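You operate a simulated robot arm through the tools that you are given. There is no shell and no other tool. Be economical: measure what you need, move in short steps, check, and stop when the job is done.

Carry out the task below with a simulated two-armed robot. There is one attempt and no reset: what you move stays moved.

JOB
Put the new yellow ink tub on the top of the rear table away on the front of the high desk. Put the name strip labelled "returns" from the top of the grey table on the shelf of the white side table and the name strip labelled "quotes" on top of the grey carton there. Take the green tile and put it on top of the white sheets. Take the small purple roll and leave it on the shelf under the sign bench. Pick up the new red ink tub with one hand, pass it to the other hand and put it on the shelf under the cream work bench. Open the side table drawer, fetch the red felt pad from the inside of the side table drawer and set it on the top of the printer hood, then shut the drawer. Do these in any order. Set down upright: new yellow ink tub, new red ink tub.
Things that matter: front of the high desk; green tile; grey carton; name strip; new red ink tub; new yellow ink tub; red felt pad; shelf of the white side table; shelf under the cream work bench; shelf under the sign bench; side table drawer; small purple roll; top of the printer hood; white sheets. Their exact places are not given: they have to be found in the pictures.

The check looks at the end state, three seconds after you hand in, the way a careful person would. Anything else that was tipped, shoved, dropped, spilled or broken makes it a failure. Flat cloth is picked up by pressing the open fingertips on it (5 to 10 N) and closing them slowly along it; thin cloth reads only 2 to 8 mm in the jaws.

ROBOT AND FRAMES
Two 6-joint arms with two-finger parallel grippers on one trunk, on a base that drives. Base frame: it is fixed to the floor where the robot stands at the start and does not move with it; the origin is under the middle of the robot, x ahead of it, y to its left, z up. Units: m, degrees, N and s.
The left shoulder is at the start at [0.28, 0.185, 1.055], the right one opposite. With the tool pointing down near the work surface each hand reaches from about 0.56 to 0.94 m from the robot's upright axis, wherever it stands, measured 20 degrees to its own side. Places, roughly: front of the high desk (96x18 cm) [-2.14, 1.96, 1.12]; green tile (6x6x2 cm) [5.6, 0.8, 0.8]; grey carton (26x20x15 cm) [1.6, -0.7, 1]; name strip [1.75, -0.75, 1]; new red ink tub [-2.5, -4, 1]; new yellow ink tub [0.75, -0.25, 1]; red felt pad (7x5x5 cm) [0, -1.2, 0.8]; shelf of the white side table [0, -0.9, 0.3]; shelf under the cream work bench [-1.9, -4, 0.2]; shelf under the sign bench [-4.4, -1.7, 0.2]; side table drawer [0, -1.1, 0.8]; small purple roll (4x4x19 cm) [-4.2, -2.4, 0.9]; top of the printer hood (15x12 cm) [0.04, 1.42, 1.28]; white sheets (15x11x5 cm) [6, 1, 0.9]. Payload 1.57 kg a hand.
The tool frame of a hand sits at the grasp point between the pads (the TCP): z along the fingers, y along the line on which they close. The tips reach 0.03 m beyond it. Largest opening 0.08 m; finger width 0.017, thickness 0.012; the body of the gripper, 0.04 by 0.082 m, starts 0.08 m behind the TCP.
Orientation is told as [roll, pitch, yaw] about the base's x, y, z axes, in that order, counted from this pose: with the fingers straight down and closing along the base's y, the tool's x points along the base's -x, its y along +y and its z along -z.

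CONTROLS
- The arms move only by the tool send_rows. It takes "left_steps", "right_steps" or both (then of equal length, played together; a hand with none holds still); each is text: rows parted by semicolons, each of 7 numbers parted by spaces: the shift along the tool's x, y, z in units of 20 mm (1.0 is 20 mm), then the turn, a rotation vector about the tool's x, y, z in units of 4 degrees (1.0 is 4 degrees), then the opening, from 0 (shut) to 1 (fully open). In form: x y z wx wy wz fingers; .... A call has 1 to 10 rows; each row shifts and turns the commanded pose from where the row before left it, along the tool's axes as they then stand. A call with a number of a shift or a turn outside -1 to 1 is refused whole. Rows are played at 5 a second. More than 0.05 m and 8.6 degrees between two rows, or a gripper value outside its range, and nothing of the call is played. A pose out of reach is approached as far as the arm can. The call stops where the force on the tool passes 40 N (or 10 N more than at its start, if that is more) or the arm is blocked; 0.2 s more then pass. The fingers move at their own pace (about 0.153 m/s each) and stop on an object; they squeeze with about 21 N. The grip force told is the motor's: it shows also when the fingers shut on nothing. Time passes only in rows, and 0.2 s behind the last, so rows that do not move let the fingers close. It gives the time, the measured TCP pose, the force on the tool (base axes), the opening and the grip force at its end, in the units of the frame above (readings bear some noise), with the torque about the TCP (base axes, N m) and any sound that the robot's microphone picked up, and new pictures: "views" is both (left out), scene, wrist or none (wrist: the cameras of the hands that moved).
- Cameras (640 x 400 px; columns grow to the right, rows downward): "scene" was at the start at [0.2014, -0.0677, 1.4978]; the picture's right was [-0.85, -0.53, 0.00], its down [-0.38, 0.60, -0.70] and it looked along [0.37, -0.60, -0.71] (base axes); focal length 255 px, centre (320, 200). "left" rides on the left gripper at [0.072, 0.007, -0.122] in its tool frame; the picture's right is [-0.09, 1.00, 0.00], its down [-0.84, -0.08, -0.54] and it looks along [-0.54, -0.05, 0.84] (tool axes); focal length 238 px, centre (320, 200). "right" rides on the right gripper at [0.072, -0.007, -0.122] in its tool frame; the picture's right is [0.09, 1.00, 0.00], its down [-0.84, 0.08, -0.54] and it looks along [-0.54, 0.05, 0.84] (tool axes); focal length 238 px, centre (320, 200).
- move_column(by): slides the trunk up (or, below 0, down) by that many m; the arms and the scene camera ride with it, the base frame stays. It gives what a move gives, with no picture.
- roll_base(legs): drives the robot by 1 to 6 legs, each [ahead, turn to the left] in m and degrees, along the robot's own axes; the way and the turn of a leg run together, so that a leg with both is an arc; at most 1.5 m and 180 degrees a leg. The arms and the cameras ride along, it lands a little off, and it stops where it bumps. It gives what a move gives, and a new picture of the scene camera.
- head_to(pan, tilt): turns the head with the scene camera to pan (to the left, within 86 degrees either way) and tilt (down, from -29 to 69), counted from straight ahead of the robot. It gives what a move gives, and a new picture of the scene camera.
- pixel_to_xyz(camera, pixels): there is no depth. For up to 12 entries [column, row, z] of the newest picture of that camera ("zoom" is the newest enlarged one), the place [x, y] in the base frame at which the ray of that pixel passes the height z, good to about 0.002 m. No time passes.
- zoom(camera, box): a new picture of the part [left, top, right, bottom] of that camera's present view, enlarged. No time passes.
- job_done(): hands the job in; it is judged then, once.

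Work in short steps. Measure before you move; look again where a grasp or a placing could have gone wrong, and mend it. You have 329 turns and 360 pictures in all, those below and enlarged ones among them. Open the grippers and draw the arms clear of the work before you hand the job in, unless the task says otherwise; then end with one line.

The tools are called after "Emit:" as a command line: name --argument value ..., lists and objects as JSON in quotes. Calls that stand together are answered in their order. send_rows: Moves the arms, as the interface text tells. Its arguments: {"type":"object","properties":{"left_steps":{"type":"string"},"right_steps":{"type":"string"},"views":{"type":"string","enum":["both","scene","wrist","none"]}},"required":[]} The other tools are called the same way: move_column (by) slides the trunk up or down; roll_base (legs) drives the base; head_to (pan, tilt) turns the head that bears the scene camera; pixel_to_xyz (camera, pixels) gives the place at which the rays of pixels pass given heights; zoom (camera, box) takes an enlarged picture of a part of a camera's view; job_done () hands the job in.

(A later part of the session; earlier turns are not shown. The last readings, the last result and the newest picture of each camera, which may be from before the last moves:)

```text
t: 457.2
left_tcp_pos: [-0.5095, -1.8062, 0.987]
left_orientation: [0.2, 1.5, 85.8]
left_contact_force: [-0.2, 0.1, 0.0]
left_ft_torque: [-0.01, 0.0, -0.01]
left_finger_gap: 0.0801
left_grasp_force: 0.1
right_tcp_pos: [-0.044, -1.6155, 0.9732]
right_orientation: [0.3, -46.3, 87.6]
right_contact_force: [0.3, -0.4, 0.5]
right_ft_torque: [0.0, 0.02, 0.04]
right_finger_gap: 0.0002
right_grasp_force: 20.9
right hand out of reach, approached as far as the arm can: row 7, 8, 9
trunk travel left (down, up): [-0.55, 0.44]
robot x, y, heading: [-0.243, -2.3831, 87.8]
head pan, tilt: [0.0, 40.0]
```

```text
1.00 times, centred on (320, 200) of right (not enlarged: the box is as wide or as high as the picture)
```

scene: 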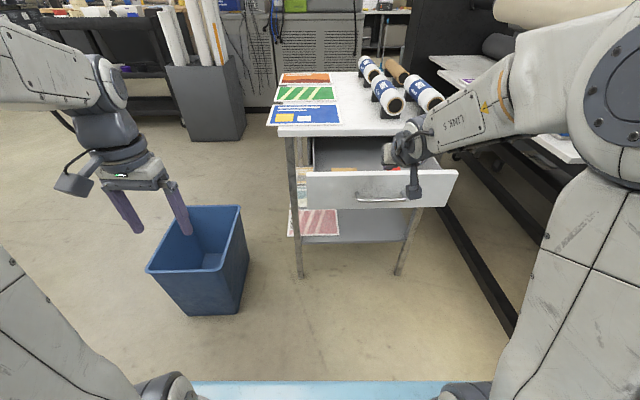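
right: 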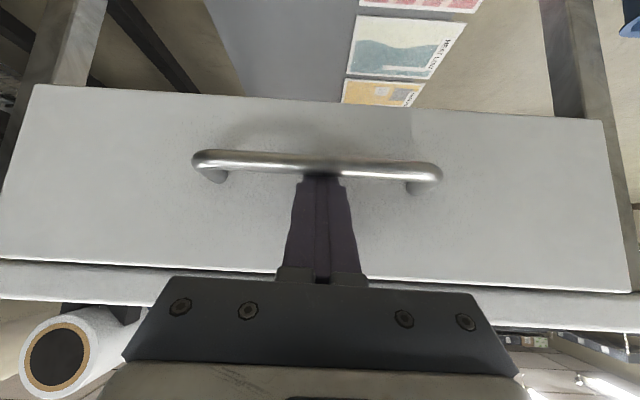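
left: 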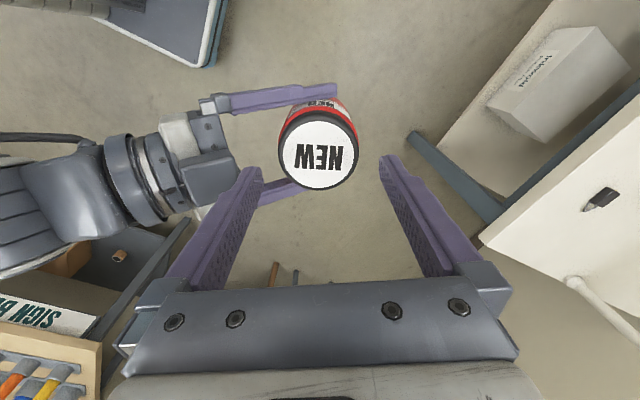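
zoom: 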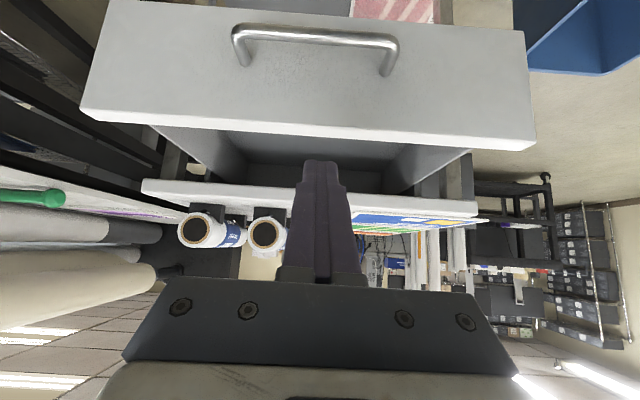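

Unhooked. I return the right hand to vertical, raise the trunk 0.2 and look into the drawer.

Emit:
send_rows --right_steps "0 0 0 0 1 0 1;0 0 0 0 1 0 1;0 0 0 0 1 0 1;0 0 0 0 1 0 1;0 0 0 0 1 0 1;0 0 0 0 1 0 1;0 0 0 0 1 0 1;0 0 0 0 1 0 1;0 0 0 0 1 0 1;0 0 0 0 1 0 1" --views "none"

Emit:
move_column --by 0.2

Emit:
send_rows --right_steps "0 -0.7 0 0 1 0 1;0 -0.7 0 0 0.6 0 1;0 -0.7 0 0 0 0 1;0 -0.7 0 0 0 0 1;0 -0.7 0 0 0 0 1;0 -0.7 0 0 0 0 1" --views "scene"

```text
t: 459.4
left_tcp_pos: [-0.5105, -1.8073, 0.9876]
left_orientation: [0.3, 1.5, 85.8]
left_contact_force: [-0.4, 0.2, -0.2]
left_ft_torque: [0.0, -0.01, 0.0]
left_finger_gap: 0.0798
left_grasp_force: 0.1
right_tcp_pos: [-0.0461, -1.6161, 0.9744]
right_orientation: [0.1, -46.2, 87.5]
right_contact_force: [0.3, 1.2, 0.0]
right_ft_torque: [-0.03, 0.0, 0.0]
right_finger_gap: 0.0799
right_grasp_force: 0.0
right hand out of reach, approached as far as the arm can: row 1, 2, 3, 4, 5, 6, 7, 8, 9, 10
trunk travel left (down, up): [-0.55, 0.44]
robot x, y, heading: [-0.2451, -2.3828, 88.1]
head pan, tilt: [0.0, 40.0]
```

```text
t: 461.6
left_tcp_pos: [-0.5106, -1.8064, 1.1865]
left_orientation: [0.4, 1.5, 85.8]
left_contact_force: [0.2, 0.3, 0.1]
left_ft_torque: [0.0, 0.04, 0.01]
left_finger_gap: 0.0801
left_grasp_force: 0.0
right_tcp_pos: [-0.0454, -1.6153, 1.1732]
right_orientation: [0.2, -46.3, 87.6]
right_contact_force: [-0.9, 0.9, 0.0]
right_ft_torque: [0.01, -0.04, -0.03]
right_finger_gap: 0.0799
right_grasp_force: 0.0
trunk travel left (down, up): [-0.75, 0.24]
robot x, y, heading: [-0.2434, -2.3818, 87.9]
head pan, tilt: [0.0, 40.0]
```

```text
t: 463.0
left_tcp_pos: [-0.5098, -1.8062, 1.1876]
left_orientation: [0.2, 1.6, 85.7]
left_contact_force: [-0.8, -0.1, -0.4]
left_ft_torque: [0.01, 0.0, 0.04]
left_finger_gap: 0.0803
left_grasp_force: 0.0
right_tcp_pos: [0.0148, -1.6019, 1.1861]
right_orientation: [-5.7, -52.0, 91.5]
right_contact_force: [0.2, 1.0, 0.1]
right_ft_torque: [0.0, -0.02, -0.01]
right_finger_gap: 0.0799
right_grasp_force: 0.0
right hand out of reach, approached as far as the arm can: row 1, 2, 4, 5, 6
trunk travel left (down, up): [-0.75, 0.24]
robot x, y, heading: [-0.2429, -2.3841, 87.9]
head pan, tilt: [0.0, 40.0]
```

scene: 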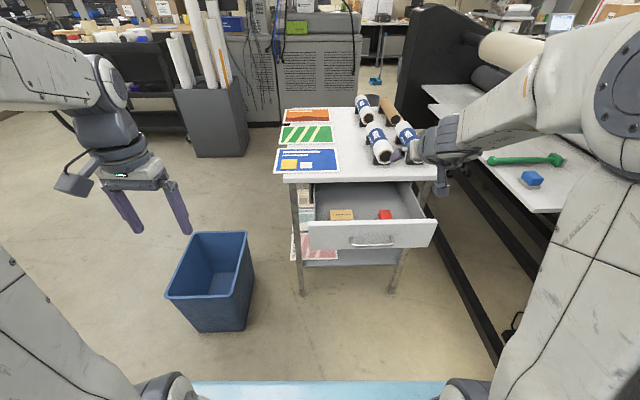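

Red pad visible in the drawer at (385,214). The right wrist is stuck at pitch -52°; I try moving it back and right while pitching up.

Emit:
send_rows --right_steps "0.6 -0.5 -0.6 0 1 0 1;0.6 -0.5 -0.6 0 1 0 1;0.6 -0.5 -0.5 0 1 0 1;0.6 -0.5 -0.5 0 1 0 1;0.6 -0.5 -0.4 0 1 0 1;0.6 -0.5 -0.3 0 1 0 1;0.6 -0.5 -0.2 0 1 0 1;0 0 0 0 1 0 1;0 0 0 0 1 0 1;0 0 0 0 1 0 1" --views "none"

```text
t: 465.2
left_tcp_pos: [-0.5095, -1.808, 1.1868]
left_orientation: [0.2, 1.5, 85.8]
left_contact_force: [-0.2, -0.6, 0.2]
left_ft_torque: [-0.01, 0.01, -0.02]
left_finger_gap: 0.0801
left_grasp_force: 0.0
right_tcp_pos: [0.0804, -1.695, 1.1789]
right_orientation: [-2.4, -14.6, 89.1]
right_contact_force: [0.2, -0.2, 0.1]
right_ft_torque: [0.02, 0.02, 0.0]
right_finger_gap: 0.0801
right_grasp_force: 0.0
right hand out of reach, approached as far as the arm can: row 1
trunk travel left (down, up): [-0.75, 0.24]
robot x, y, heading: [-0.2449, -2.3845, 87.8]
head pan, tilt: [0.0, 40.0]
```

Freed. I level it and zoom on the pad.

Emit:
send_rows --right_steps "0 0 0 -0.2 1 0.1 1;0 0 0 -0.2 1 0.1 1;0 0 0 -0.2 1 0.1 1;0 0 0 0 0.65 0 1;0 0 0 0 0 0 1" --views "none"

Emit:
zoom --camera "scene" --box '[300, 180, 440, 260]'

Emit:
pixel_to_xyz --camera "scene" --pixels '[[385, 215, 0.84], [385, 215, 0.82], [385, 215, 0.8], [373, 242, 0.83], [308, 225, 0.87], [435, 218, 0.87], [342, 214, 0.82]]'

```text
t: 466.4
left_tcp_pos: [-0.5103, -1.8071, 1.1881]
left_orientation: [0.3, 1.5, 85.9]
left_contact_force: [-0.5, -0.7, 0.3]
left_ft_torque: [0.04, -0.02, -0.03]
left_finger_gap: 0.0801
left_grasp_force: 0.3
right_tcp_pos: [0.0796, -1.6972, 1.1786]
right_orientation: [0.1, 0.0, 87.8]
right_contact_force: [-0.5, -1.0, 0.5]
right_ft_torque: [-0.01, -0.02, 0.01]
right_finger_gap: 0.0799
right_grasp_force: 0.0
trunk travel left (down, up): [-0.75, 0.24]
robot x, y, heading: [-0.2412, -2.3819, 88.0]
head pan, tilt: [0.0, 40.0]
```

```text
4.57 times, centred on (370, 220) of scene
```

zoom: 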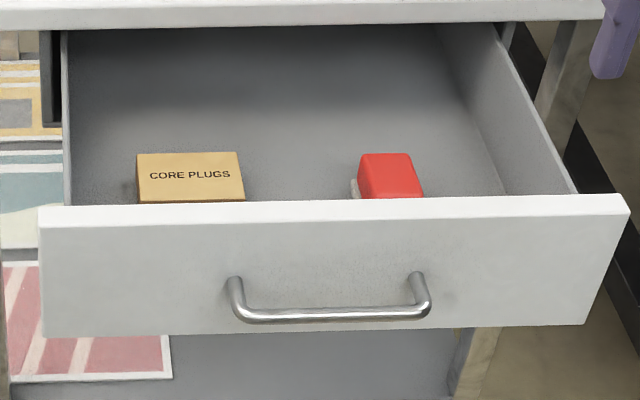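

```text
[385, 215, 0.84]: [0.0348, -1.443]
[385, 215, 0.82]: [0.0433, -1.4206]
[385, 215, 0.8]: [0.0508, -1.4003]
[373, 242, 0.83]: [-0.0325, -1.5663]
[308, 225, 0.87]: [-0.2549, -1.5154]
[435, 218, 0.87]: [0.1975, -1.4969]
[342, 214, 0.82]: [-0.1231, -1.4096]
```

I bring the right hand over the pad (~(0.04,-1.445)).

Emit:
send_rows --right_steps "-1 0.25 0 0 0 0 1;-1 0.25 0 0 0 0 1;-1 0.25 0 0 0 0 1;-1 0.25 0 0 0 0 1;-1 0.25 0 0 0 0 1;-1 0.25 0 0 0 0 1;-1 0.25 0 0 0 0 1;-1 0.25 0 0 0 0 1;-1 0.25 0 0 0 0 1;-1 0.25 0 0 0 0 1" --views "wrist"

```text
t: 468.6
left_tcp_pos: [-0.5097, -1.8067, 1.1874]
left_orientation: [0.4, 1.5, 85.7]
left_contact_force: [0.3, -0.1, 0.5]
left_ft_torque: [0.02, 0.0, 0.0]
left_finger_gap: 0.0799
left_grasp_force: 0.1
right_tcp_pos: [0.0329, -1.5386, 1.1636]
right_orientation: [0.1, -0.1, 87.7]
right_contact_force: [0.3, 0.7, -0.7]
right_ft_torque: [0.02, 0.02, 0.04]
right_finger_gap: 0.0801
right_grasp_force: 0.1
right hand out of reach, approached as far as the arm can: row 8, 9, 10
trunk travel left (down, up): [-0.75, 0.24]
robot x, y, heading: [-0.2469, -2.3828, 88.3]
head pan, tilt: [0.0, 40.0]
```

right: 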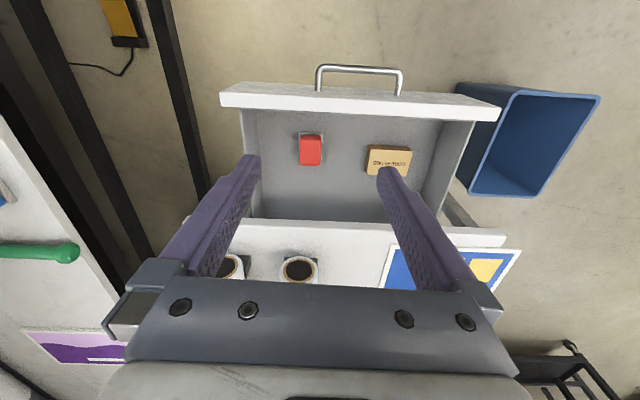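

The arm is at its reach; pad at (310,150). I drive 0.09 m closer and lower the hand 6 cm.

Emit:
roll_base --legs '[[0.09, 0]]'

Emit:
send_rows --right_steps "0 0 1 0 0 0 1;0 0 1 0 0 0 1;0 0 1 0 0 0 1;0 0 0 0 0 0 1" --views "wrist"

```text
t: 469.7
left_tcp_pos: [-0.508, -1.7159, 1.1878]
left_orientation: [0.4, 1.6, 85.9]
left_contact_force: [-0.5, -0.5, 0.5]
left_ft_torque: [-0.01, 0.02, -0.01]
left_finger_gap: 0.0799
left_grasp_force: 0.0
right_tcp_pos: [0.0342, -1.4461, 1.1636]
right_orientation: [0.1, -0.1, 87.9]
right_contact_force: [-0.5, 0.1, 0.0]
right_ft_torque: [0.0, 0.03, -0.01]
right_finger_gap: 0.0801
right_grasp_force: 0.1
trunk travel left (down, up): [-0.75, 0.24]
robot x, y, heading: [-0.2354, -2.2919, 88.0]
head pan, tilt: [0.0, 40.0]
```

scene: 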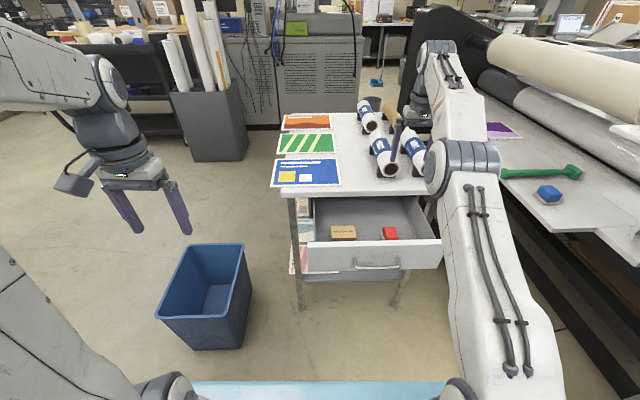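

```text
t: 470.7
left_tcp_pos: [-0.5083, -1.7155, 1.1871]
left_orientation: [0.3, 1.5, 85.9]
left_contact_force: [0.4, -1.1, 0.3]
left_ft_torque: [0.02, 0.01, -0.01]
left_finger_gap: 0.0799
left_grasp_force: 0.1
right_tcp_pos: [0.0365, -1.445, 1.1024]
right_orientation: [0.1, -0.2, 87.7]
right_contact_force: [0.4, -0.1, -0.2]
right_ft_torque: [-0.03, 0.0, -0.02]
right_finger_gap: 0.0801
right_grasp_force: 0.0
trunk travel left (down, up): [-0.75, 0.24]
robot x, y, heading: [-0.2414, -2.2905, 88.2]
head pan, tilt: [0.0, 40.0]
```

right: 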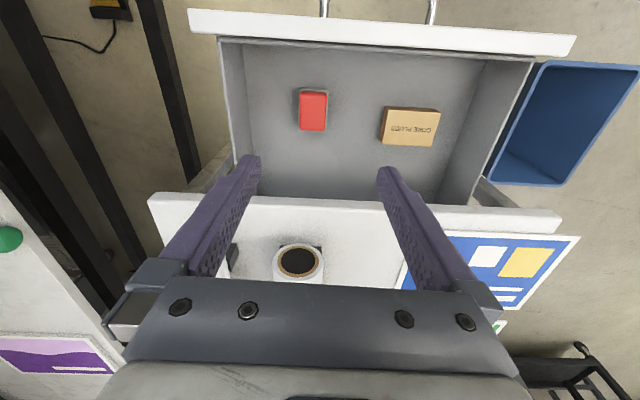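

Emit:
pixel_to_xyz --camera "right" --pixels '[[313, 111, 0.86], [313, 111, 0.84], [313, 111, 0.82], [298, 111, 0.85], [328, 111, 0.85], [313, 92, 0.85], [313, 131, 0.85], [200, 30, 0.87]]'

Emit:
pixel_to_xyz --camera "scene" --pixels '[[390, 232, 0.86], [390, 232, 0.84], [390, 232, 0.82]]'

```text
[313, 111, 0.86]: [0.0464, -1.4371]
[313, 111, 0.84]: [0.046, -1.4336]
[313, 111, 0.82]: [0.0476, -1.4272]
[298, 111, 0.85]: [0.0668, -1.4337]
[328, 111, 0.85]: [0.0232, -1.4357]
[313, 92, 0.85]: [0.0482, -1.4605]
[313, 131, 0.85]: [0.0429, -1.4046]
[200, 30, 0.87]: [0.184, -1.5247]
```

```text
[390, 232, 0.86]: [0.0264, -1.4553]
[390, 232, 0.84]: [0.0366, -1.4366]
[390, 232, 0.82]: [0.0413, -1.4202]
```

Pad top ≈(0.045,-1.433,0.84), 4.4 cm wide in x. I centre and descend 0.2 m.

Emit:
send_rows --right_steps "-0.6 -0.4 0 0 0 0 1;0 0 1 0 0 0 1;0 0 1 0 0 0 1;0 0 1 0 0 0 1;0 0 1 0 0 0 1;0 0 1 0 0 0 1;0 0 1 0 0 0 1;0 0 1 0 0 0 1;0 0 1 0 0 0 1;0 0 1 0 0 0 1" --views "wrist"

```text
t: 472.9
left_tcp_pos: [-0.5076, -1.7162, 1.1868]
left_orientation: [0.3, 1.5, 85.9]
left_contact_force: [-0.2, -0.1, 0.2]
left_ft_torque: [0.01, -0.02, 0.02]
left_finger_gap: 0.0798
left_grasp_force: 0.0
right_tcp_pos: [0.0413, -1.4337, 0.9235]
right_orientation: [0.1, -0.1, 87.9]
right_contact_force: [0.2, -0.1, -0.8]
right_ft_torque: [0.03, 0.0, 0.02]
right_finger_gap: 0.0803
right_grasp_force: 0.1
trunk travel left (down, up): [-0.75, 0.24]
robot x, y, heading: [-0.2412, -2.2925, 88.1]
head pan, tilt: [0.0, 40.0]
```

right: 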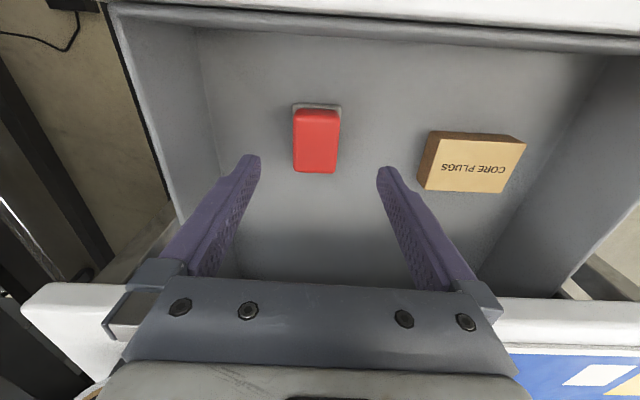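

Emit:
pixel_to_xyz --camera "right" --pixels '[[316, 142, 0.84], [316, 142, 0.81], [316, 142, 0.78], [293, 142, 0.8], [340, 142, 0.8], [316, 104, 0.77], [316, 173, 0.8]]'

```text
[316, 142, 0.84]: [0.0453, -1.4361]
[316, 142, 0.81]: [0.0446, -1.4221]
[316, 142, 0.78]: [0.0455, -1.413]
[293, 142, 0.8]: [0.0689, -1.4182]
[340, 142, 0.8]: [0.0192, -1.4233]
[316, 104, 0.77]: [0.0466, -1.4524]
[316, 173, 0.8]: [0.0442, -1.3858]
```

Pad top ≈0.82, centre (0.045,-1.427). Descend to TCP 0.806 and close.

Emit:
send_rows --right_steps "-0.3 -0.2 1 0 0 0 1;0 0 1 0 0 0 1;0 0 1 0 0 0 1;0 0 1 0 0 0 1;0 0 1 0 0 0 1;0 0 0.85 0 0 0 1;0 0 0 0 0 0 0.4;0 0 0 0 0 0 0.4;0 0 0 0 0 0 0.4;0 0 0 0 0 0 0.4" --views "wrist"

```text
t: 475.0
left_tcp_pos: [-0.5077, -1.7157, 1.1863]
left_orientation: [0.2, 1.5, 85.9]
left_contact_force: [-0.1, 0.2, 0.1]
left_ft_torque: [0.03, 0.0, 0.04]
left_finger_gap: 0.0799
left_grasp_force: 0.1
right_tcp_pos: [0.0483, -1.4225, 0.8113]
right_orientation: [0.1, -1.0, 87.7]
right_contact_force: [-1.1, 0.4, 9.3]
right_ft_torque: [-0.08, 0.06, -0.04]
right_finger_gap: 0.0495
right_grasp_force: 20.9
trunk travel left (down, up): [-0.75, 0.24]
robot x, y, heading: [-0.242, -2.2906, 88.2]
head pan, tilt: [0.0, 40.0]
stopped in row 10 (right hand): the force on the tool passed its limit at 40 N (the readings are from after the stop); the commanded pose is now the measured one
```

right: 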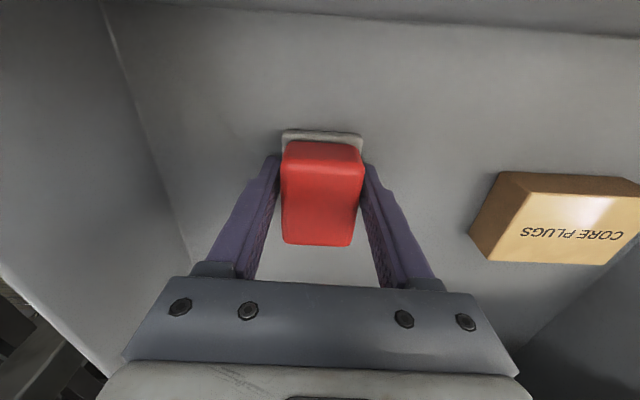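

Pad gripped (gap 0.0495; bottom of pad ≈ TCP-0.03). I lift 0.2 m.

Emit:
send_rows --right_steps "0 0 -0.5 0 0 0 0.4;0 0 -1 0 0 0 0.4;0 0 -1 0 0 0 0.4;0 0 -1 0 0 0 0.4;0 0 -1 0 0 0 0.4;0 0 -1 0 0 0 0.4;0 0 -1 0 0 0 0.4;0 0 -1 0 0 0 0.4;0 0 -1 0 0 0 0.4;0 0 -1 0 0 0 0.4" --views "wrist"

```text
t: 477.2
left_tcp_pos: [-0.5072, -1.7151, 1.1875]
left_orientation: [0.2, 1.5, 86.0]
left_contact_force: [0.0, 0.6, -0.5]
left_ft_torque: [-0.01, -0.01, -0.01]
left_finger_gap: 0.0801
left_grasp_force: 0.1
right_tcp_pos: [0.0472, -1.4267, 1.0015]
right_orientation: [0.0, -0.7, 87.8]
right_contact_force: [0.7, -0.7, 0.4]
right_ft_torque: [0.01, -0.04, 0.01]
right_finger_gap: 0.0493
right_grasp_force: 21.0
trunk travel left (down, up): [-0.75, 0.24]
robot x, y, heading: [-0.2403, -2.2927, 88.1]
head pan, tilt: [0.0, 40.0]
```

right: 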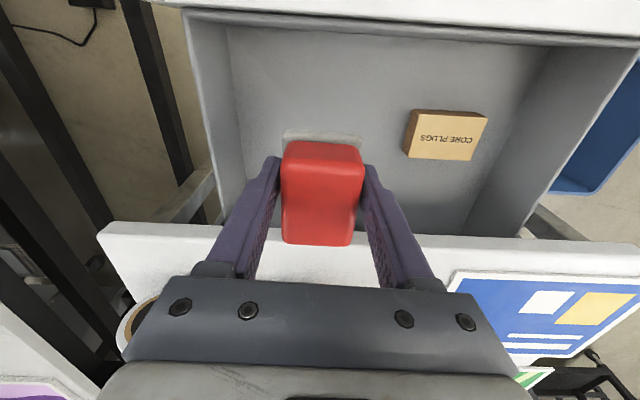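

Next the drawer must be shut: I retract the right hand (with pad) back and up-right, and bring the left in front of the drawer.

Emit:
send_rows --right_steps "1 0 -0.5 0 0 0 0.4;1 0 -0.5 0 0 0 0.4;1 0 -0.5 0 0 0 0.4;1 0 -0.5 0 0 0 0.4;1 0 -0.5 0 0 0 0.4;1 -0.5 0 0 0 0 0.4;1 -0.5 0 0 0 0 0.4;1 -0.5 0 0 0 0 0.4;1 -0.5 0 0 0 0 0.4;1 -0.5 0 0 0 0 0.4" --left_steps "0 0 0 0 0 0 0;0 0 0 0 0 0 0;0 0 0 0 0 0 0;0 -1 0 0 0 0 0;0 -1 0 0 0 0 0;0 -1 0 0 0 0 0;0 -1 0 0 0 0 0;0 -1 0 0 0 0 0;0 -1 0 0 0 0 0;0 -1 0 0 0 0 0" --views "none"

Emit:
send_rows --right_steps "1 -0.5 0 0 0 0 0.4;0 0 0 0 0 0 0.4;0 0 0 0 0 0 0.4;0 0 0 0 0 0 0.4;0 0 0 0 0 0 0.4;0 0 0 0 0 0 0.4;0 0 0 0 0 0 0.4;0 0 0 0 0 0 0.4;0 0 0 0 0 0 0.4;0 0 0 0 0 0 0.4" --left_steps "0 -1 0 0 0 0 0;0 -1 0 0 0 0 0;0 -1 0 0 0 0 0;0 -1 0 0 0 0 0;0 -1 0 0 0 0 0;0 -1 0 0 0 0 0;0 -1 0.5 0 0 0 0;0 -1 1 0 0 0 0;0 -1 1 0 0 0 0;0 -1 1 0 0 0 0" --views "scene"

```text
t: 479.4
left_tcp_pos: [-0.3682, -1.7261, 1.187]
left_orientation: [0.2, 1.6, 86.0]
left_contact_force: [0.1, 0.0, 0.2]
left_ft_torque: [0.01, -0.01, -0.01]
left_finger_gap: 0.0
left_grasp_force: 21.0
right_tcp_pos: [0.0904, -1.6304, 1.049]
right_orientation: [0.0, -0.7, 87.9]
right_contact_force: [0.5, -0.4, -1.2]
right_ft_torque: [-0.01, 0.0, -0.01]
right_finger_gap: 0.0491
right_grasp_force: 20.2
trunk travel left (down, up): [-0.75, 0.24]
robot x, y, heading: [-0.2416, -2.2933, 88.1]
head pan, tilt: [0.0, 40.0]
```

```text
t: 481.6
left_tcp_pos: [-0.169, -1.743, 1.1149]
left_orientation: [0.3, 1.6, 86.0]
left_contact_force: [-0.9, 0.5, -0.2]
left_ft_torque: [-0.03, 0.0, 0.0]
left_finger_gap: 0.0
left_grasp_force: 21.3
right_tcp_pos: [0.1002, -1.6507, 1.0471]
right_orientation: [0.0, -0.7, 87.8]
right_contact_force: [1.0, -0.7, -0.4]
right_ft_torque: [0.0, 0.0, -0.03]
right_finger_gap: 0.0491
right_grasp_force: 21.3
trunk travel left (down, up): [-0.75, 0.24]
robot x, y, heading: [-0.2418, -2.2896, 87.9]
head pan, tilt: [0.0, 40.0]
```

scene: 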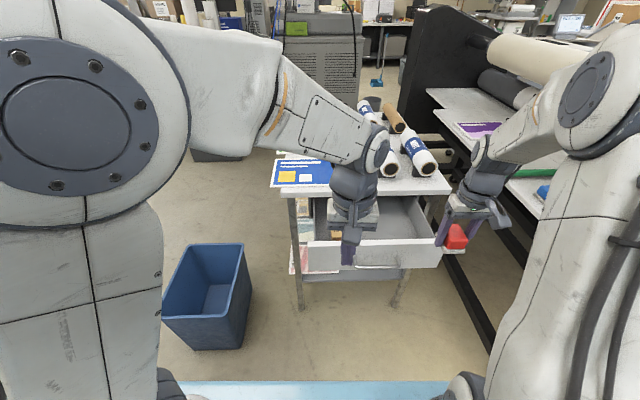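

I lower the left hand in front of the drawer face (x≈-0.1), closed fingers.

Emit:
send_rows --left_steps "0 -0.5 1 0 0 0 0;0 -0.5 1 0 0 0 0;0 -0.5 1 0 0 0 0;0 -0.5 1 0 0 0 0;0 -0.5 1 0 0 0 0;0 -0.5 1 0 0 0 0;0 -0.5 1 0 0 0 0;0 0 1 0 0 0 0;0 0 1 0 0 0 0;0 0 1 0 0 0 0" --right_steps "0 0 -1 0 0 0 0.4;0 0 -1 0 0 0 0.4;0 0 -1 0 0 0 0.4;0 0 0 0 0 0 0.4;0 0 0 0 0 0 0.4;0 0 0 0 0 0 0.4;0 0 0 0 0 0 0.4;0 0 0 0 0 0 0.4;0 0 0 0 0 0 0.4;0 0 0 0 0 0 0.4" --views "none"

Emit:
send_rows --left_steps "0 0 1 0 0 0 0;0 0 1 0 0 0 0;0 0 1 0 0 0 0;0 0 0 0 0 0 0" --views "both"

```text
t: 483.8
left_tcp_pos: [-0.0998, -1.7517, 0.9149]
left_orientation: [0.1, 1.5, 86.0]
left_contact_force: [-0.3, -0.2, -0.1]
left_ft_torque: [-0.04, -0.01, -0.02]
left_finger_gap: 0.0001
left_grasp_force: 20.7
right_tcp_pos: [0.101, -1.6518, 1.1088]
right_orientation: [0.1, -0.8, 87.8]
right_contact_force: [0.4, 0.2, -0.8]
right_ft_torque: [0.01, -0.01, 0.01]
right_finger_gap: 0.0494
right_grasp_force: 20.8
trunk travel left (down, up): [-0.75, 0.24]
robot x, y, heading: [-0.2413, -2.2937, 88.0]
head pan, tilt: [0.0, 40.0]
```

```text
t: 484.8
left_tcp_pos: [-0.1007, -1.7528, 0.8557]
left_orientation: [0.2, 1.5, 86.0]
left_contact_force: [0.0, 0.6, -0.8]
left_ft_torque: [0.0, -0.03, 0.03]
left_finger_gap: 0.0001
left_grasp_force: 21.0
right_tcp_pos: [0.1011, -1.6502, 1.1072]
right_orientation: [0.0, -0.6, 87.8]
right_contact_force: [-0.2, 0.1, -0.4]
right_ft_torque: [0.0, 0.0, -0.03]
right_finger_gap: 0.0492
right_grasp_force: 21.2
trunk travel left (down, up): [-0.75, 0.24]
robot x, y, heading: [-0.2385, -2.2938, 88.0]
head pan, tilt: [0.0, 40.0]
```

scene: 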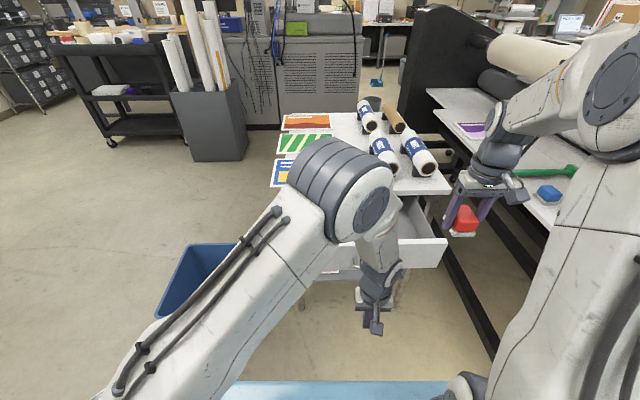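
left: 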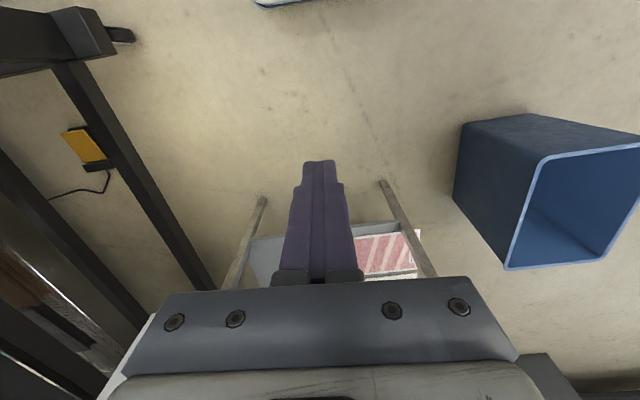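

I pull the right hand 16 cm further back, and extend the left 16 cm forward to reach the bar.

Emit:
send_rows --right_steps "1 -0.3 0 0 0 0 0.4;1 -0.3 0 0 0 0 0.4;1 -0.3 0 0 0 0 0.4;1 -0.3 0 0 0 0 0.4;1 -0.3 0 0 0 0 0.4;1 -0.3 0 0 0 0 0.4;1 -0.3 0 0 0 0 0.4;1 -0.3 0 0 0 0 0.4" --left_steps "-1 0 0 0 0 0 0;-1 0 0 0 0 0 0;-1 0 0 0 0 0 0;-1 0 0 0 0 0 0;-1 0 0 0 0 0 0;-1 0 0 0 0 0 0;-1 0 0 0 0 0 0;-0.5 0 0 0 0 0 0" --views "both"

```text
t: 486.6
left_tcp_pos: [-0.088, -1.6022, 0.8499]
left_orientation: [0.4, 1.5, 86.0]
left_contact_force: [0.3, -0.4, -0.6]
left_ft_torque: [0.01, 0.02, -0.02]
left_finger_gap: 0.0
left_grasp_force: 21.2
right_tcp_pos: [0.1396, -1.8114, 1.108]
right_orientation: [0.0, -0.6, 87.7]
right_contact_force: [1.5, -0.1, -1.1]
right_ft_torque: [-0.03, 0.01, -0.01]
right_finger_gap: 0.0493
right_grasp_force: 21.2
trunk travel left (down, up): [-0.75, 0.24]
robot x, y, heading: [-0.2379, -2.2927, 88.2]
head pan, tilt: [0.0, 40.0]
```

scene: 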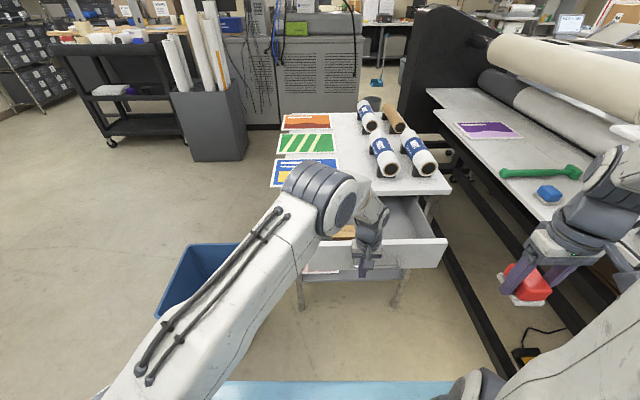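
right: 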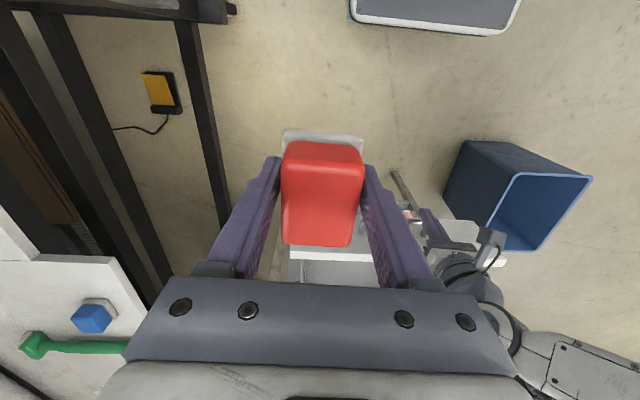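
left: 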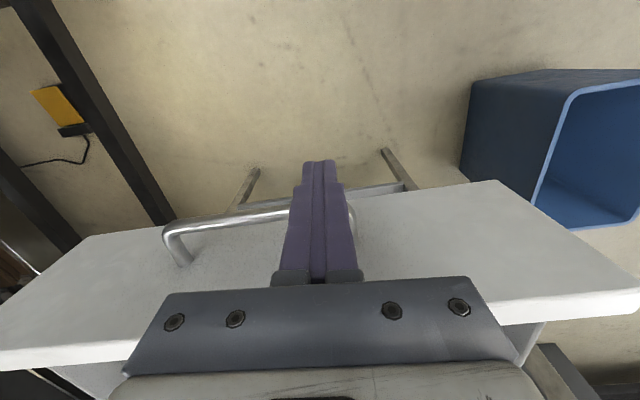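

The left finger is right in front of the bar. I lower 1.5 cm and push by driving forward 0.2 m.

Emit:
send_rows --left_steps "0 0 0.7 0 0 0 0;0 0 0 0 0 0 0" --views "none"

Emit:
roll_base --legs '[[0.2, 0]]'

```text
t: 487.2
left_tcp_pos: [-0.089, -1.6031, 0.8365]
left_orientation: [0.2, 1.5, 85.9]
left_contact_force: [-0.3, -1.0, 0.8]
left_ft_torque: [0.0, 0.01, 0.01]
left_finger_gap: 0.0
left_grasp_force: 21.0
right_tcp_pos: [0.1411, -1.8123, 1.1082]
right_orientation: [0.0, -0.6, 87.8]
right_contact_force: [-0.2, 0.0, -1.5]
right_ft_torque: [0.02, -0.01, -0.03]
right_finger_gap: 0.0491
right_grasp_force: 21.6
trunk travel left (down, up): [-0.75, 0.24]
robot x, y, heading: [-0.2413, -2.2947, 88.2]
head pan, tilt: [0.0, 40.0]
```

```text
t: 488.8
left_tcp_pos: [-0.082, -1.4015, 0.8386]
left_orientation: [0.2, 1.5, 85.9]
left_contact_force: [-0.2, 0.5, 0.1]
left_ft_torque: [0.03, 0.03, -0.01]
left_finger_gap: 0.0
left_grasp_force: 21.4
right_tcp_pos: [0.1464, -1.6119, 1.1082]
right_orientation: [0.0, -0.7, 87.7]
right_contact_force: [0.0, -0.8, -0.5]
right_ft_torque: [0.0, -0.03, 0.03]
right_finger_gap: 0.0493
right_grasp_force: 20.7
trunk travel left (down, up): [-0.75, 0.24]
robot x, y, heading: [-0.2364, -2.0903, 88.3]
head pan, tilt: [0.0, 40.0]
```

scene: 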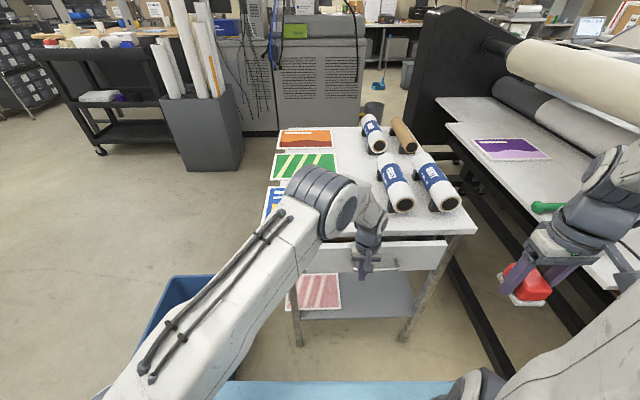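

Drawer nearly shut. I push the last centimetres with the arm, watching force.

Emit:
send_rows --left_steps "-0.5 0 0 0 0 0 0;-0.5 0 0 0 0 0 0;-0.5 0 0 0 0 0 0;-0.4 0 0 0 0 0 0;0 0 0 0 0 0 0" --views "none"

```text
t: 490.0
left_tcp_pos: [-0.079, -1.3634, 0.8358]
left_orientation: [0.3, 1.5, 86.0]
left_contact_force: [0.7, 0.0, 0.0]
left_ft_torque: [0.01, -0.04, -0.01]
left_finger_gap: 0.0001
left_grasp_force: 21.2
right_tcp_pos: [0.1478, -1.6125, 1.1063]
right_orientation: [0.0, -0.7, 87.8]
right_contact_force: [0.9, 0.4, -0.9]
right_ft_torque: [0.0, 0.03, 0.03]
right_finger_gap: 0.0493
right_grasp_force: 21.2
trunk travel left (down, up): [-0.75, 0.24]
robot x, y, heading: [-0.23, -2.0905, 88.2]
head pan, tilt: [0.0, 40.0]
```

Emit:
send_rows --left_steps "-0.3 0 0 0 0 0 0;-0.3 0 0 0 0 0 0;-0.3 0 0 0 0 0 0;-0.3 0 0 0 0 0 0;-0.3 0 0 0 0 0 0;0 0 0 0 0 0 0" --views "none"

```text
t: 490.7
left_tcp_pos: [-0.0791, -1.3595, 0.8365]
left_orientation: [0.5, 2.4, 86.2]
left_contact_force: [-0.8, -12.5, 4.1]
left_ft_torque: [1.32, 0.0, 0.23]
left_finger_gap: 0.0
left_grasp_force: 20.9
right_tcp_pos: [0.1465, -1.6129, 1.1073]
right_orientation: [0.1, -0.8, 87.8]
right_contact_force: [-0.6, -0.6, -0.3]
right_ft_torque: [0.0, 0.01, 0.03]
right_finger_gap: 0.0495
right_grasp_force: 21.5
trunk travel left (down, up): [-0.75, 0.24]
robot x, y, heading: [-0.2305, -2.094, 88.1]
head pan, tilt: [0.0, 40.0]
stopped in row 3 (left hand): the force on the tool passed its limit at 48 N (the readings are from after the stop); the commanded pose is now the measured one
```

Firm stop: the drawer is shut. I draw the left hand back and up to its side.

Emit:
send_rows --left_steps "1 0 0 0 0 0 0;1 0 0 0 0 0 0;1 0 0 0 0 0 0;1 0 0 0 0 0 0;1 0 0 0 0 0 0;1 0 -0.5 0 0 0 0;1 0.5 -1 0 0 0 0;1 0.5 -1 0 0 0 0;1 0.5 -1 0 0 0 0;0 0.5 -1 0 0 0 0" --views "none"

Emit:
send_rows --left_steps "0 1 -1 0 0 0 1;0 1 -1 0 0 0 1;0 1 -1 0 0 0 1;0 1 -1 0 0 0 1;0 1 -1 0 0 0 1;0 1 -1 0 0 0 1;0 1 -1 0 0 0 1;0 1 -1 0 0 0 1;0 1 -1 0 0 0 1;0 1 -1 0 0 0 1" --views "scene"

```text
t: 492.9
left_tcp_pos: [-0.1289, -1.531, 0.9358]
left_orientation: [0.6, 2.3, 86.1]
left_contact_force: [-1.1, 0.6, -0.2]
left_ft_torque: [-0.03, -0.03, -0.01]
left_finger_gap: 0.0002
left_grasp_force: 21.1
right_tcp_pos: [0.1465, -1.6118, 1.1076]
right_orientation: [-0.2, -0.7, 87.8]
right_contact_force: [-0.4, -0.5, -0.2]
right_ft_torque: [0.0, -0.01, 0.04]
right_finger_gap: 0.0494
right_grasp_force: 20.9
trunk travel left (down, up): [-0.75, 0.24]
robot x, y, heading: [-0.2343, -2.0934, 88.2]
head pan, tilt: [0.0, 40.0]
```

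```text
t: 495.1
left_tcp_pos: [-0.3275, -1.5102, 1.1356]
left_orientation: [0.6, 2.3, 86.0]
left_contact_force: [-0.1, 0.2, -1.0]
left_ft_torque: [-0.03, 0.01, 0.02]
left_finger_gap: 0.0799
left_grasp_force: 0.0
right_tcp_pos: [0.1468, -1.6112, 1.1084]
right_orientation: [0.0, -0.6, 87.8]
right_contact_force: [0.1, 0.0, -0.9]
right_ft_torque: [-0.05, -0.04, 0.0]
right_finger_gap: 0.0493
right_grasp_force: 20.7
trunk travel left (down, up): [-0.75, 0.24]
robot x, y, heading: [-0.2323, -2.0915, 88.1]
head pan, tilt: [0.0, 40.0]
```

scene: 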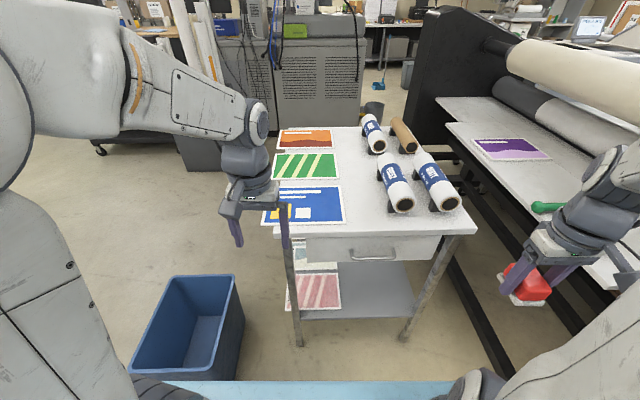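

The drawer is shut and all is in order. Now to the printer hood by the west side: back, turn, and drive round.

Emit:
roll_base --legs '[[-0.35, 0], [0, 90], [1.5, 0], [0, -90], [1.5, 0]]'

Emit:
roll_base --legs '[[0.1, 0], [0, -68]]'

```text
t: 519.1
left_tcp_pos: [-1.9574, -0.4852, 1.1352]
left_orientation: [0.5, 2.3, 91.1]
left_contact_force: [0.1, 1.4, 1.0]
left_ft_torque: [0.01, 0.0, 0.0]
left_finger_gap: 0.0801
left_grasp_force: 0.0
right_tcp_pos: [-1.4753, -0.5449, 1.1075]
right_orientation: [-0.1, -0.7, 92.9]
right_contact_force: [0.1, 0.3, -1.1]
right_ft_torque: [0.0, 0.0, -0.01]
right_finger_gap: 0.0493
right_grasp_force: 21.5
trunk travel left (down, up): [-0.75, 0.24]
robot x, y, heading: [-1.809, -1.0581, 93.1]
head pan, tilt: [0.0, 40.0]
```

scene: 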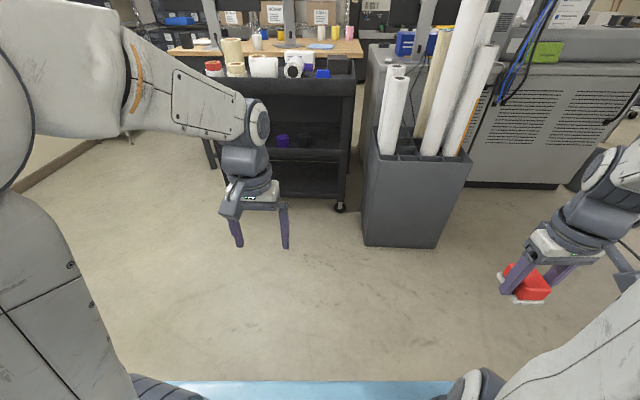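

```text
t: 523.2
left_tcp_pos: [-1.3386, -0.6133, 1.1346]
left_orientation: [0.6, 2.3, 22.8]
left_contact_force: [0.4, 0.4, -0.3]
left_ft_torque: [0.0, 0.02, -0.02]
left_finger_gap: 0.0802
left_grasp_force: 0.0
right_tcp_pos: [-1.2158, -1.0826, 1.108]
right_orientation: [-0.1, -0.6, 24.6]
right_contact_force: [0.2, -0.4, -0.8]
right_ft_torque: [0.03, 0.04, 0.01]
right_finger_gap: 0.0492
right_grasp_force: 21.3
trunk travel left (down, up): [-0.75, 0.24]
robot x, y, heading: [-1.8172, -0.9566, 25.0]
head pan, tilt: [0.0, 40.0]
```

scene: 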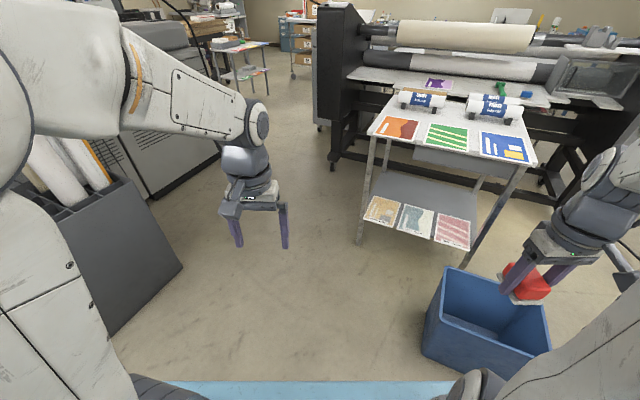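

I measure the passage between the roll rack and the table.

Emit:
pixel_to_xyz --camera "scene" --pixels '[[184, 266, 0.0], [358, 243, 0.0], [372, 135, 0.92], [105, 335, 0.0], [335, 168, 0.0], [440, 268, 0.35], [425, 340, 0.0], [150, 198, 0.0]]'

```text
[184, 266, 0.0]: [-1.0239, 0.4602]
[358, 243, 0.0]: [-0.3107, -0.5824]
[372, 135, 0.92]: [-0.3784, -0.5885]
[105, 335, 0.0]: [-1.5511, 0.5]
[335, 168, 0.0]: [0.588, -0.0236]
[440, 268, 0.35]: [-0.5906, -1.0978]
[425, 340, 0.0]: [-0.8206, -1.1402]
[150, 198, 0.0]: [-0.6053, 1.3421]
```

Passage is over 1 m wide. I drive to about (-0.4,-0.1) and turn to face the printer.

Emit:
roll_base --legs '[[0, 6], [1.5, 0], [0.2, 0], [0, 58]]'

Emit:
head_to --pan -10 --tilt 20

```text
t: 533.7
left_tcp_pos: [-0.0531, 0.3792, 1.1337]
left_orientation: [0.5, 2.3, 48.3]
left_contact_force: [-0.1, 0.9, 0.1]
left_ft_torque: [-0.02, 0.0, 0.01]
left_finger_gap: 0.08
left_grasp_force: 0.1
right_tcp_pos: [0.2608, 0.0073, 1.107]
right_orientation: [0.1, -0.7, 50.1]
right_contact_force: [-0.3, 0.6, -0.4]
right_ft_torque: [0.0, -0.02, -0.03]
right_finger_gap: 0.0494
right_grasp_force: 21.1
trunk travel left (down, up): [-0.75, 0.24]
robot x, y, heading: [-0.3356, -0.1388, 50.2]
head pan, tilt: [0.0, 40.0]
stopped in leg 4: the robot was blocked; the commanded pose is now the measured one
```

scene: 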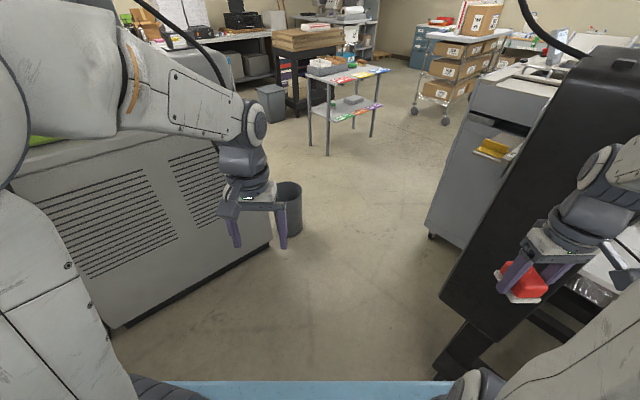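

```text
t: 534.5
left_tcp_pos: [-0.0539, 0.3788, 1.1346]
left_orientation: [0.6, 2.2, 48.4]
left_contact_force: [-0.6, 0.1, -0.4]
left_ft_torque: [0.02, 0.0, -0.01]
left_finger_gap: 0.0803
left_grasp_force: 0.1
right_tcp_pos: [0.2609, 0.0069, 1.1079]
right_orientation: [0.0, -0.7, 50.1]
right_contact_force: [0.0, 0.1, -1.3]
right_ft_torque: [0.0, 0.01, 0.01]
right_finger_gap: 0.0493
right_grasp_force: 20.7
trunk travel left (down, up): [-0.75, 0.24]
robot x, y, heading: [-0.3363, -0.1397, 50.1]
head pan, tilt: [-10.0, 20.0]
```

scene: 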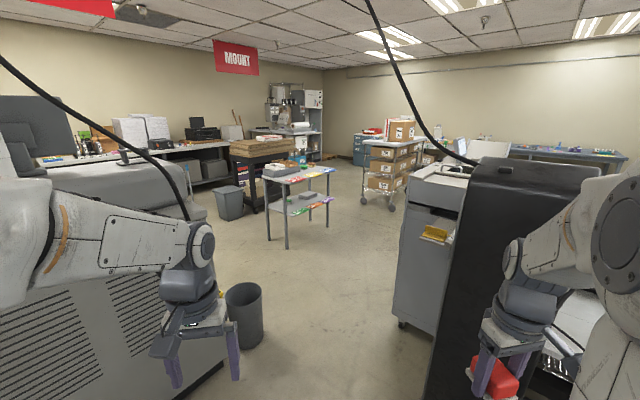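

Turning was blocked, probably the base rear near the table leg. I go 0.2 m ahead first, then continue turning.

Emit:
roll_base --legs '[[0.2, 0], [0, 40]]'

```text
t: 538.0
left_tcp_pos: [-0.3233, 0.5892, 1.1344]
left_orientation: [0.6, 2.3, 88.4]
left_contact_force: [-0.2, -0.2, -0.3]
left_ft_torque: [-0.02, -0.01, 0.02]
left_finger_gap: 0.0801
left_grasp_force: 0.0
right_tcp_pos: [0.1546, 0.5051, 1.1079]
right_orientation: [0.1, -0.7, 90.0]
right_contact_force: [-0.5, 0.0, -0.6]
right_ft_torque: [0.01, 0.03, 0.02]
right_finger_gap: 0.0491
right_grasp_force: 21.2
trunk travel left (down, up): [-0.75, 0.24]
robot x, y, heading: [-0.2096, 0.0153, 90.0]
head pan, tilt: [-10.0, 20.0]
```

scene: 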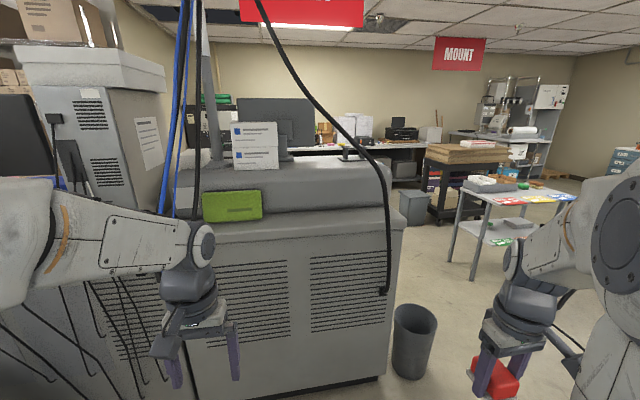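

I locate the hood spot (0.04,1.42,1.28) in the picture and its edges.

Emit:
pixel_to_xyz --camera "scene" --pixels '[[310, 165, 1.28], [330, 170, 1.28], [350, 160, 1.28], [310, 175, 1.28], [387, 185, 1.25], [275, 168, 1.28], [385, 290, 0.9], [402, 225, 1.1], [350, 152, 1.28]]'

Emit:
zoom --camera "scene" --box '[180, 100, 420, 250]'

```text
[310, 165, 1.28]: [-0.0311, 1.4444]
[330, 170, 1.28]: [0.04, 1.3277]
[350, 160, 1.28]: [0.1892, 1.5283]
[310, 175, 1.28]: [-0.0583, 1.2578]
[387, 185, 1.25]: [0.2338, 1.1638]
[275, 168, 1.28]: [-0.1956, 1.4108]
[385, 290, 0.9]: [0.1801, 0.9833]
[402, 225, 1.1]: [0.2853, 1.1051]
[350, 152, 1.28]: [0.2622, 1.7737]
```

```text
2.67 times, centred on (300, 175) of scene
```

zoom: 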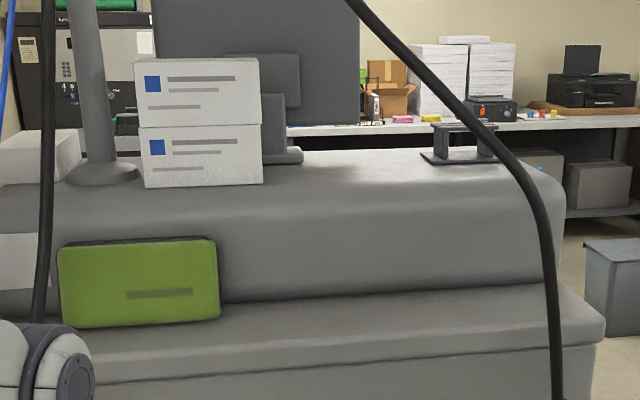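

A cable hangs in front of the hood; I need its 3-D course. I query its pixels at heights 1.35 and 1.5 from here, then from closer.

Emit:
pixel_to_xyz --camera "scene" --pixels '[[258, 1, 1.7], [310, 100, 1.5], [337.5, 122.5, 1.5], [360, 141, 1.35], [375, 160, 1.35], [384, 178.7, 1.35], [375, 160, 1.25], [384, 178.7, 1.25], [387, 212, 1.25], [387, 212, 1.1], [388.8, 250, 1.1]]'

Emit:
roll_base --legs '[[0.3, 0]]'

```text
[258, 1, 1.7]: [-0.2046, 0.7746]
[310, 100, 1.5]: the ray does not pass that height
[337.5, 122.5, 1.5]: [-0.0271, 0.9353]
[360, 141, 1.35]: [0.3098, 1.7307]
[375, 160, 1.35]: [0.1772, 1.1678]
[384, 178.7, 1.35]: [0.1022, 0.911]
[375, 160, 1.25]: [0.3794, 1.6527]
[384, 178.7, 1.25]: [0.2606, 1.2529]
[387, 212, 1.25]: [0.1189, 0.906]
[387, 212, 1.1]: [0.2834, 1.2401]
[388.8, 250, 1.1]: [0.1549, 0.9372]
```

```text
t: 540.1
left_tcp_pos: [-0.3206, 0.8975, 1.1346]
left_orientation: [0.6, 2.2, 88.1]
left_contact_force: [0.4, 0.4, -0.4]
left_ft_torque: [0.02, -0.02, 0.0]
left_finger_gap: 0.0802
left_grasp_force: 0.1
right_tcp_pos: [0.1569, 0.8134, 1.1077]
right_orientation: [-0.1, -0.6, 89.9]
right_contact_force: [0.9, 0.9, 0.3]
right_ft_torque: [-0.01, -0.02, 0.0]
right_finger_gap: 0.0491
right_grasp_force: 21.0
trunk travel left (down, up): [-0.75, 0.24]
robot x, y, heading: [-0.2063, 0.3217, 89.8]
head pan, tilt: [-10.0, 20.0]
```

scene: 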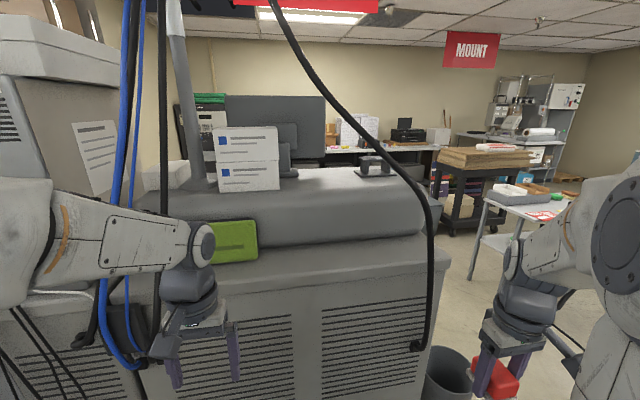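

Emit:
pixel_to_xyz --camera "scene" --pixels '[[300, 55, 1.6], [345, 105, 1.5], [325, 88, 1.5], [395, 151, 1.35], [410, 170, 1.35], [422, 192, 1.35], [422, 192, 1.25], [428, 212, 1.25], [430, 250, 1.1], [430, 280, 1.1], [419, 345, 0.9], [373, 172, 1.28]]'

Emit:
zoom --camera "scene" --box '[200, 100, 460, 260]'

```text
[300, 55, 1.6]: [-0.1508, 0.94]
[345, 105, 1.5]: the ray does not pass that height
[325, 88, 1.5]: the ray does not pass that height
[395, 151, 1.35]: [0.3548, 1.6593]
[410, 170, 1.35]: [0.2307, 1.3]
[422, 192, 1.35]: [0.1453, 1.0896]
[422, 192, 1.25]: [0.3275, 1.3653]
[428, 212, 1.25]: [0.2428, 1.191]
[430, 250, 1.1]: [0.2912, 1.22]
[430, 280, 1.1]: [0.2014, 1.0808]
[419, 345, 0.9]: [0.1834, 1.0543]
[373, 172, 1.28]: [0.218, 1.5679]
```

```text
2.46 times, centred on (330, 180) of scene
```

zoom: 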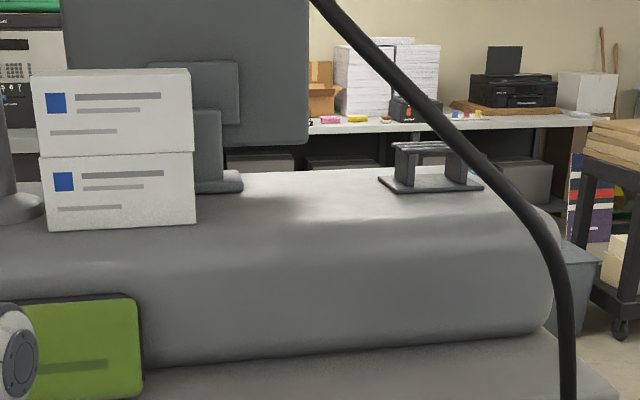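

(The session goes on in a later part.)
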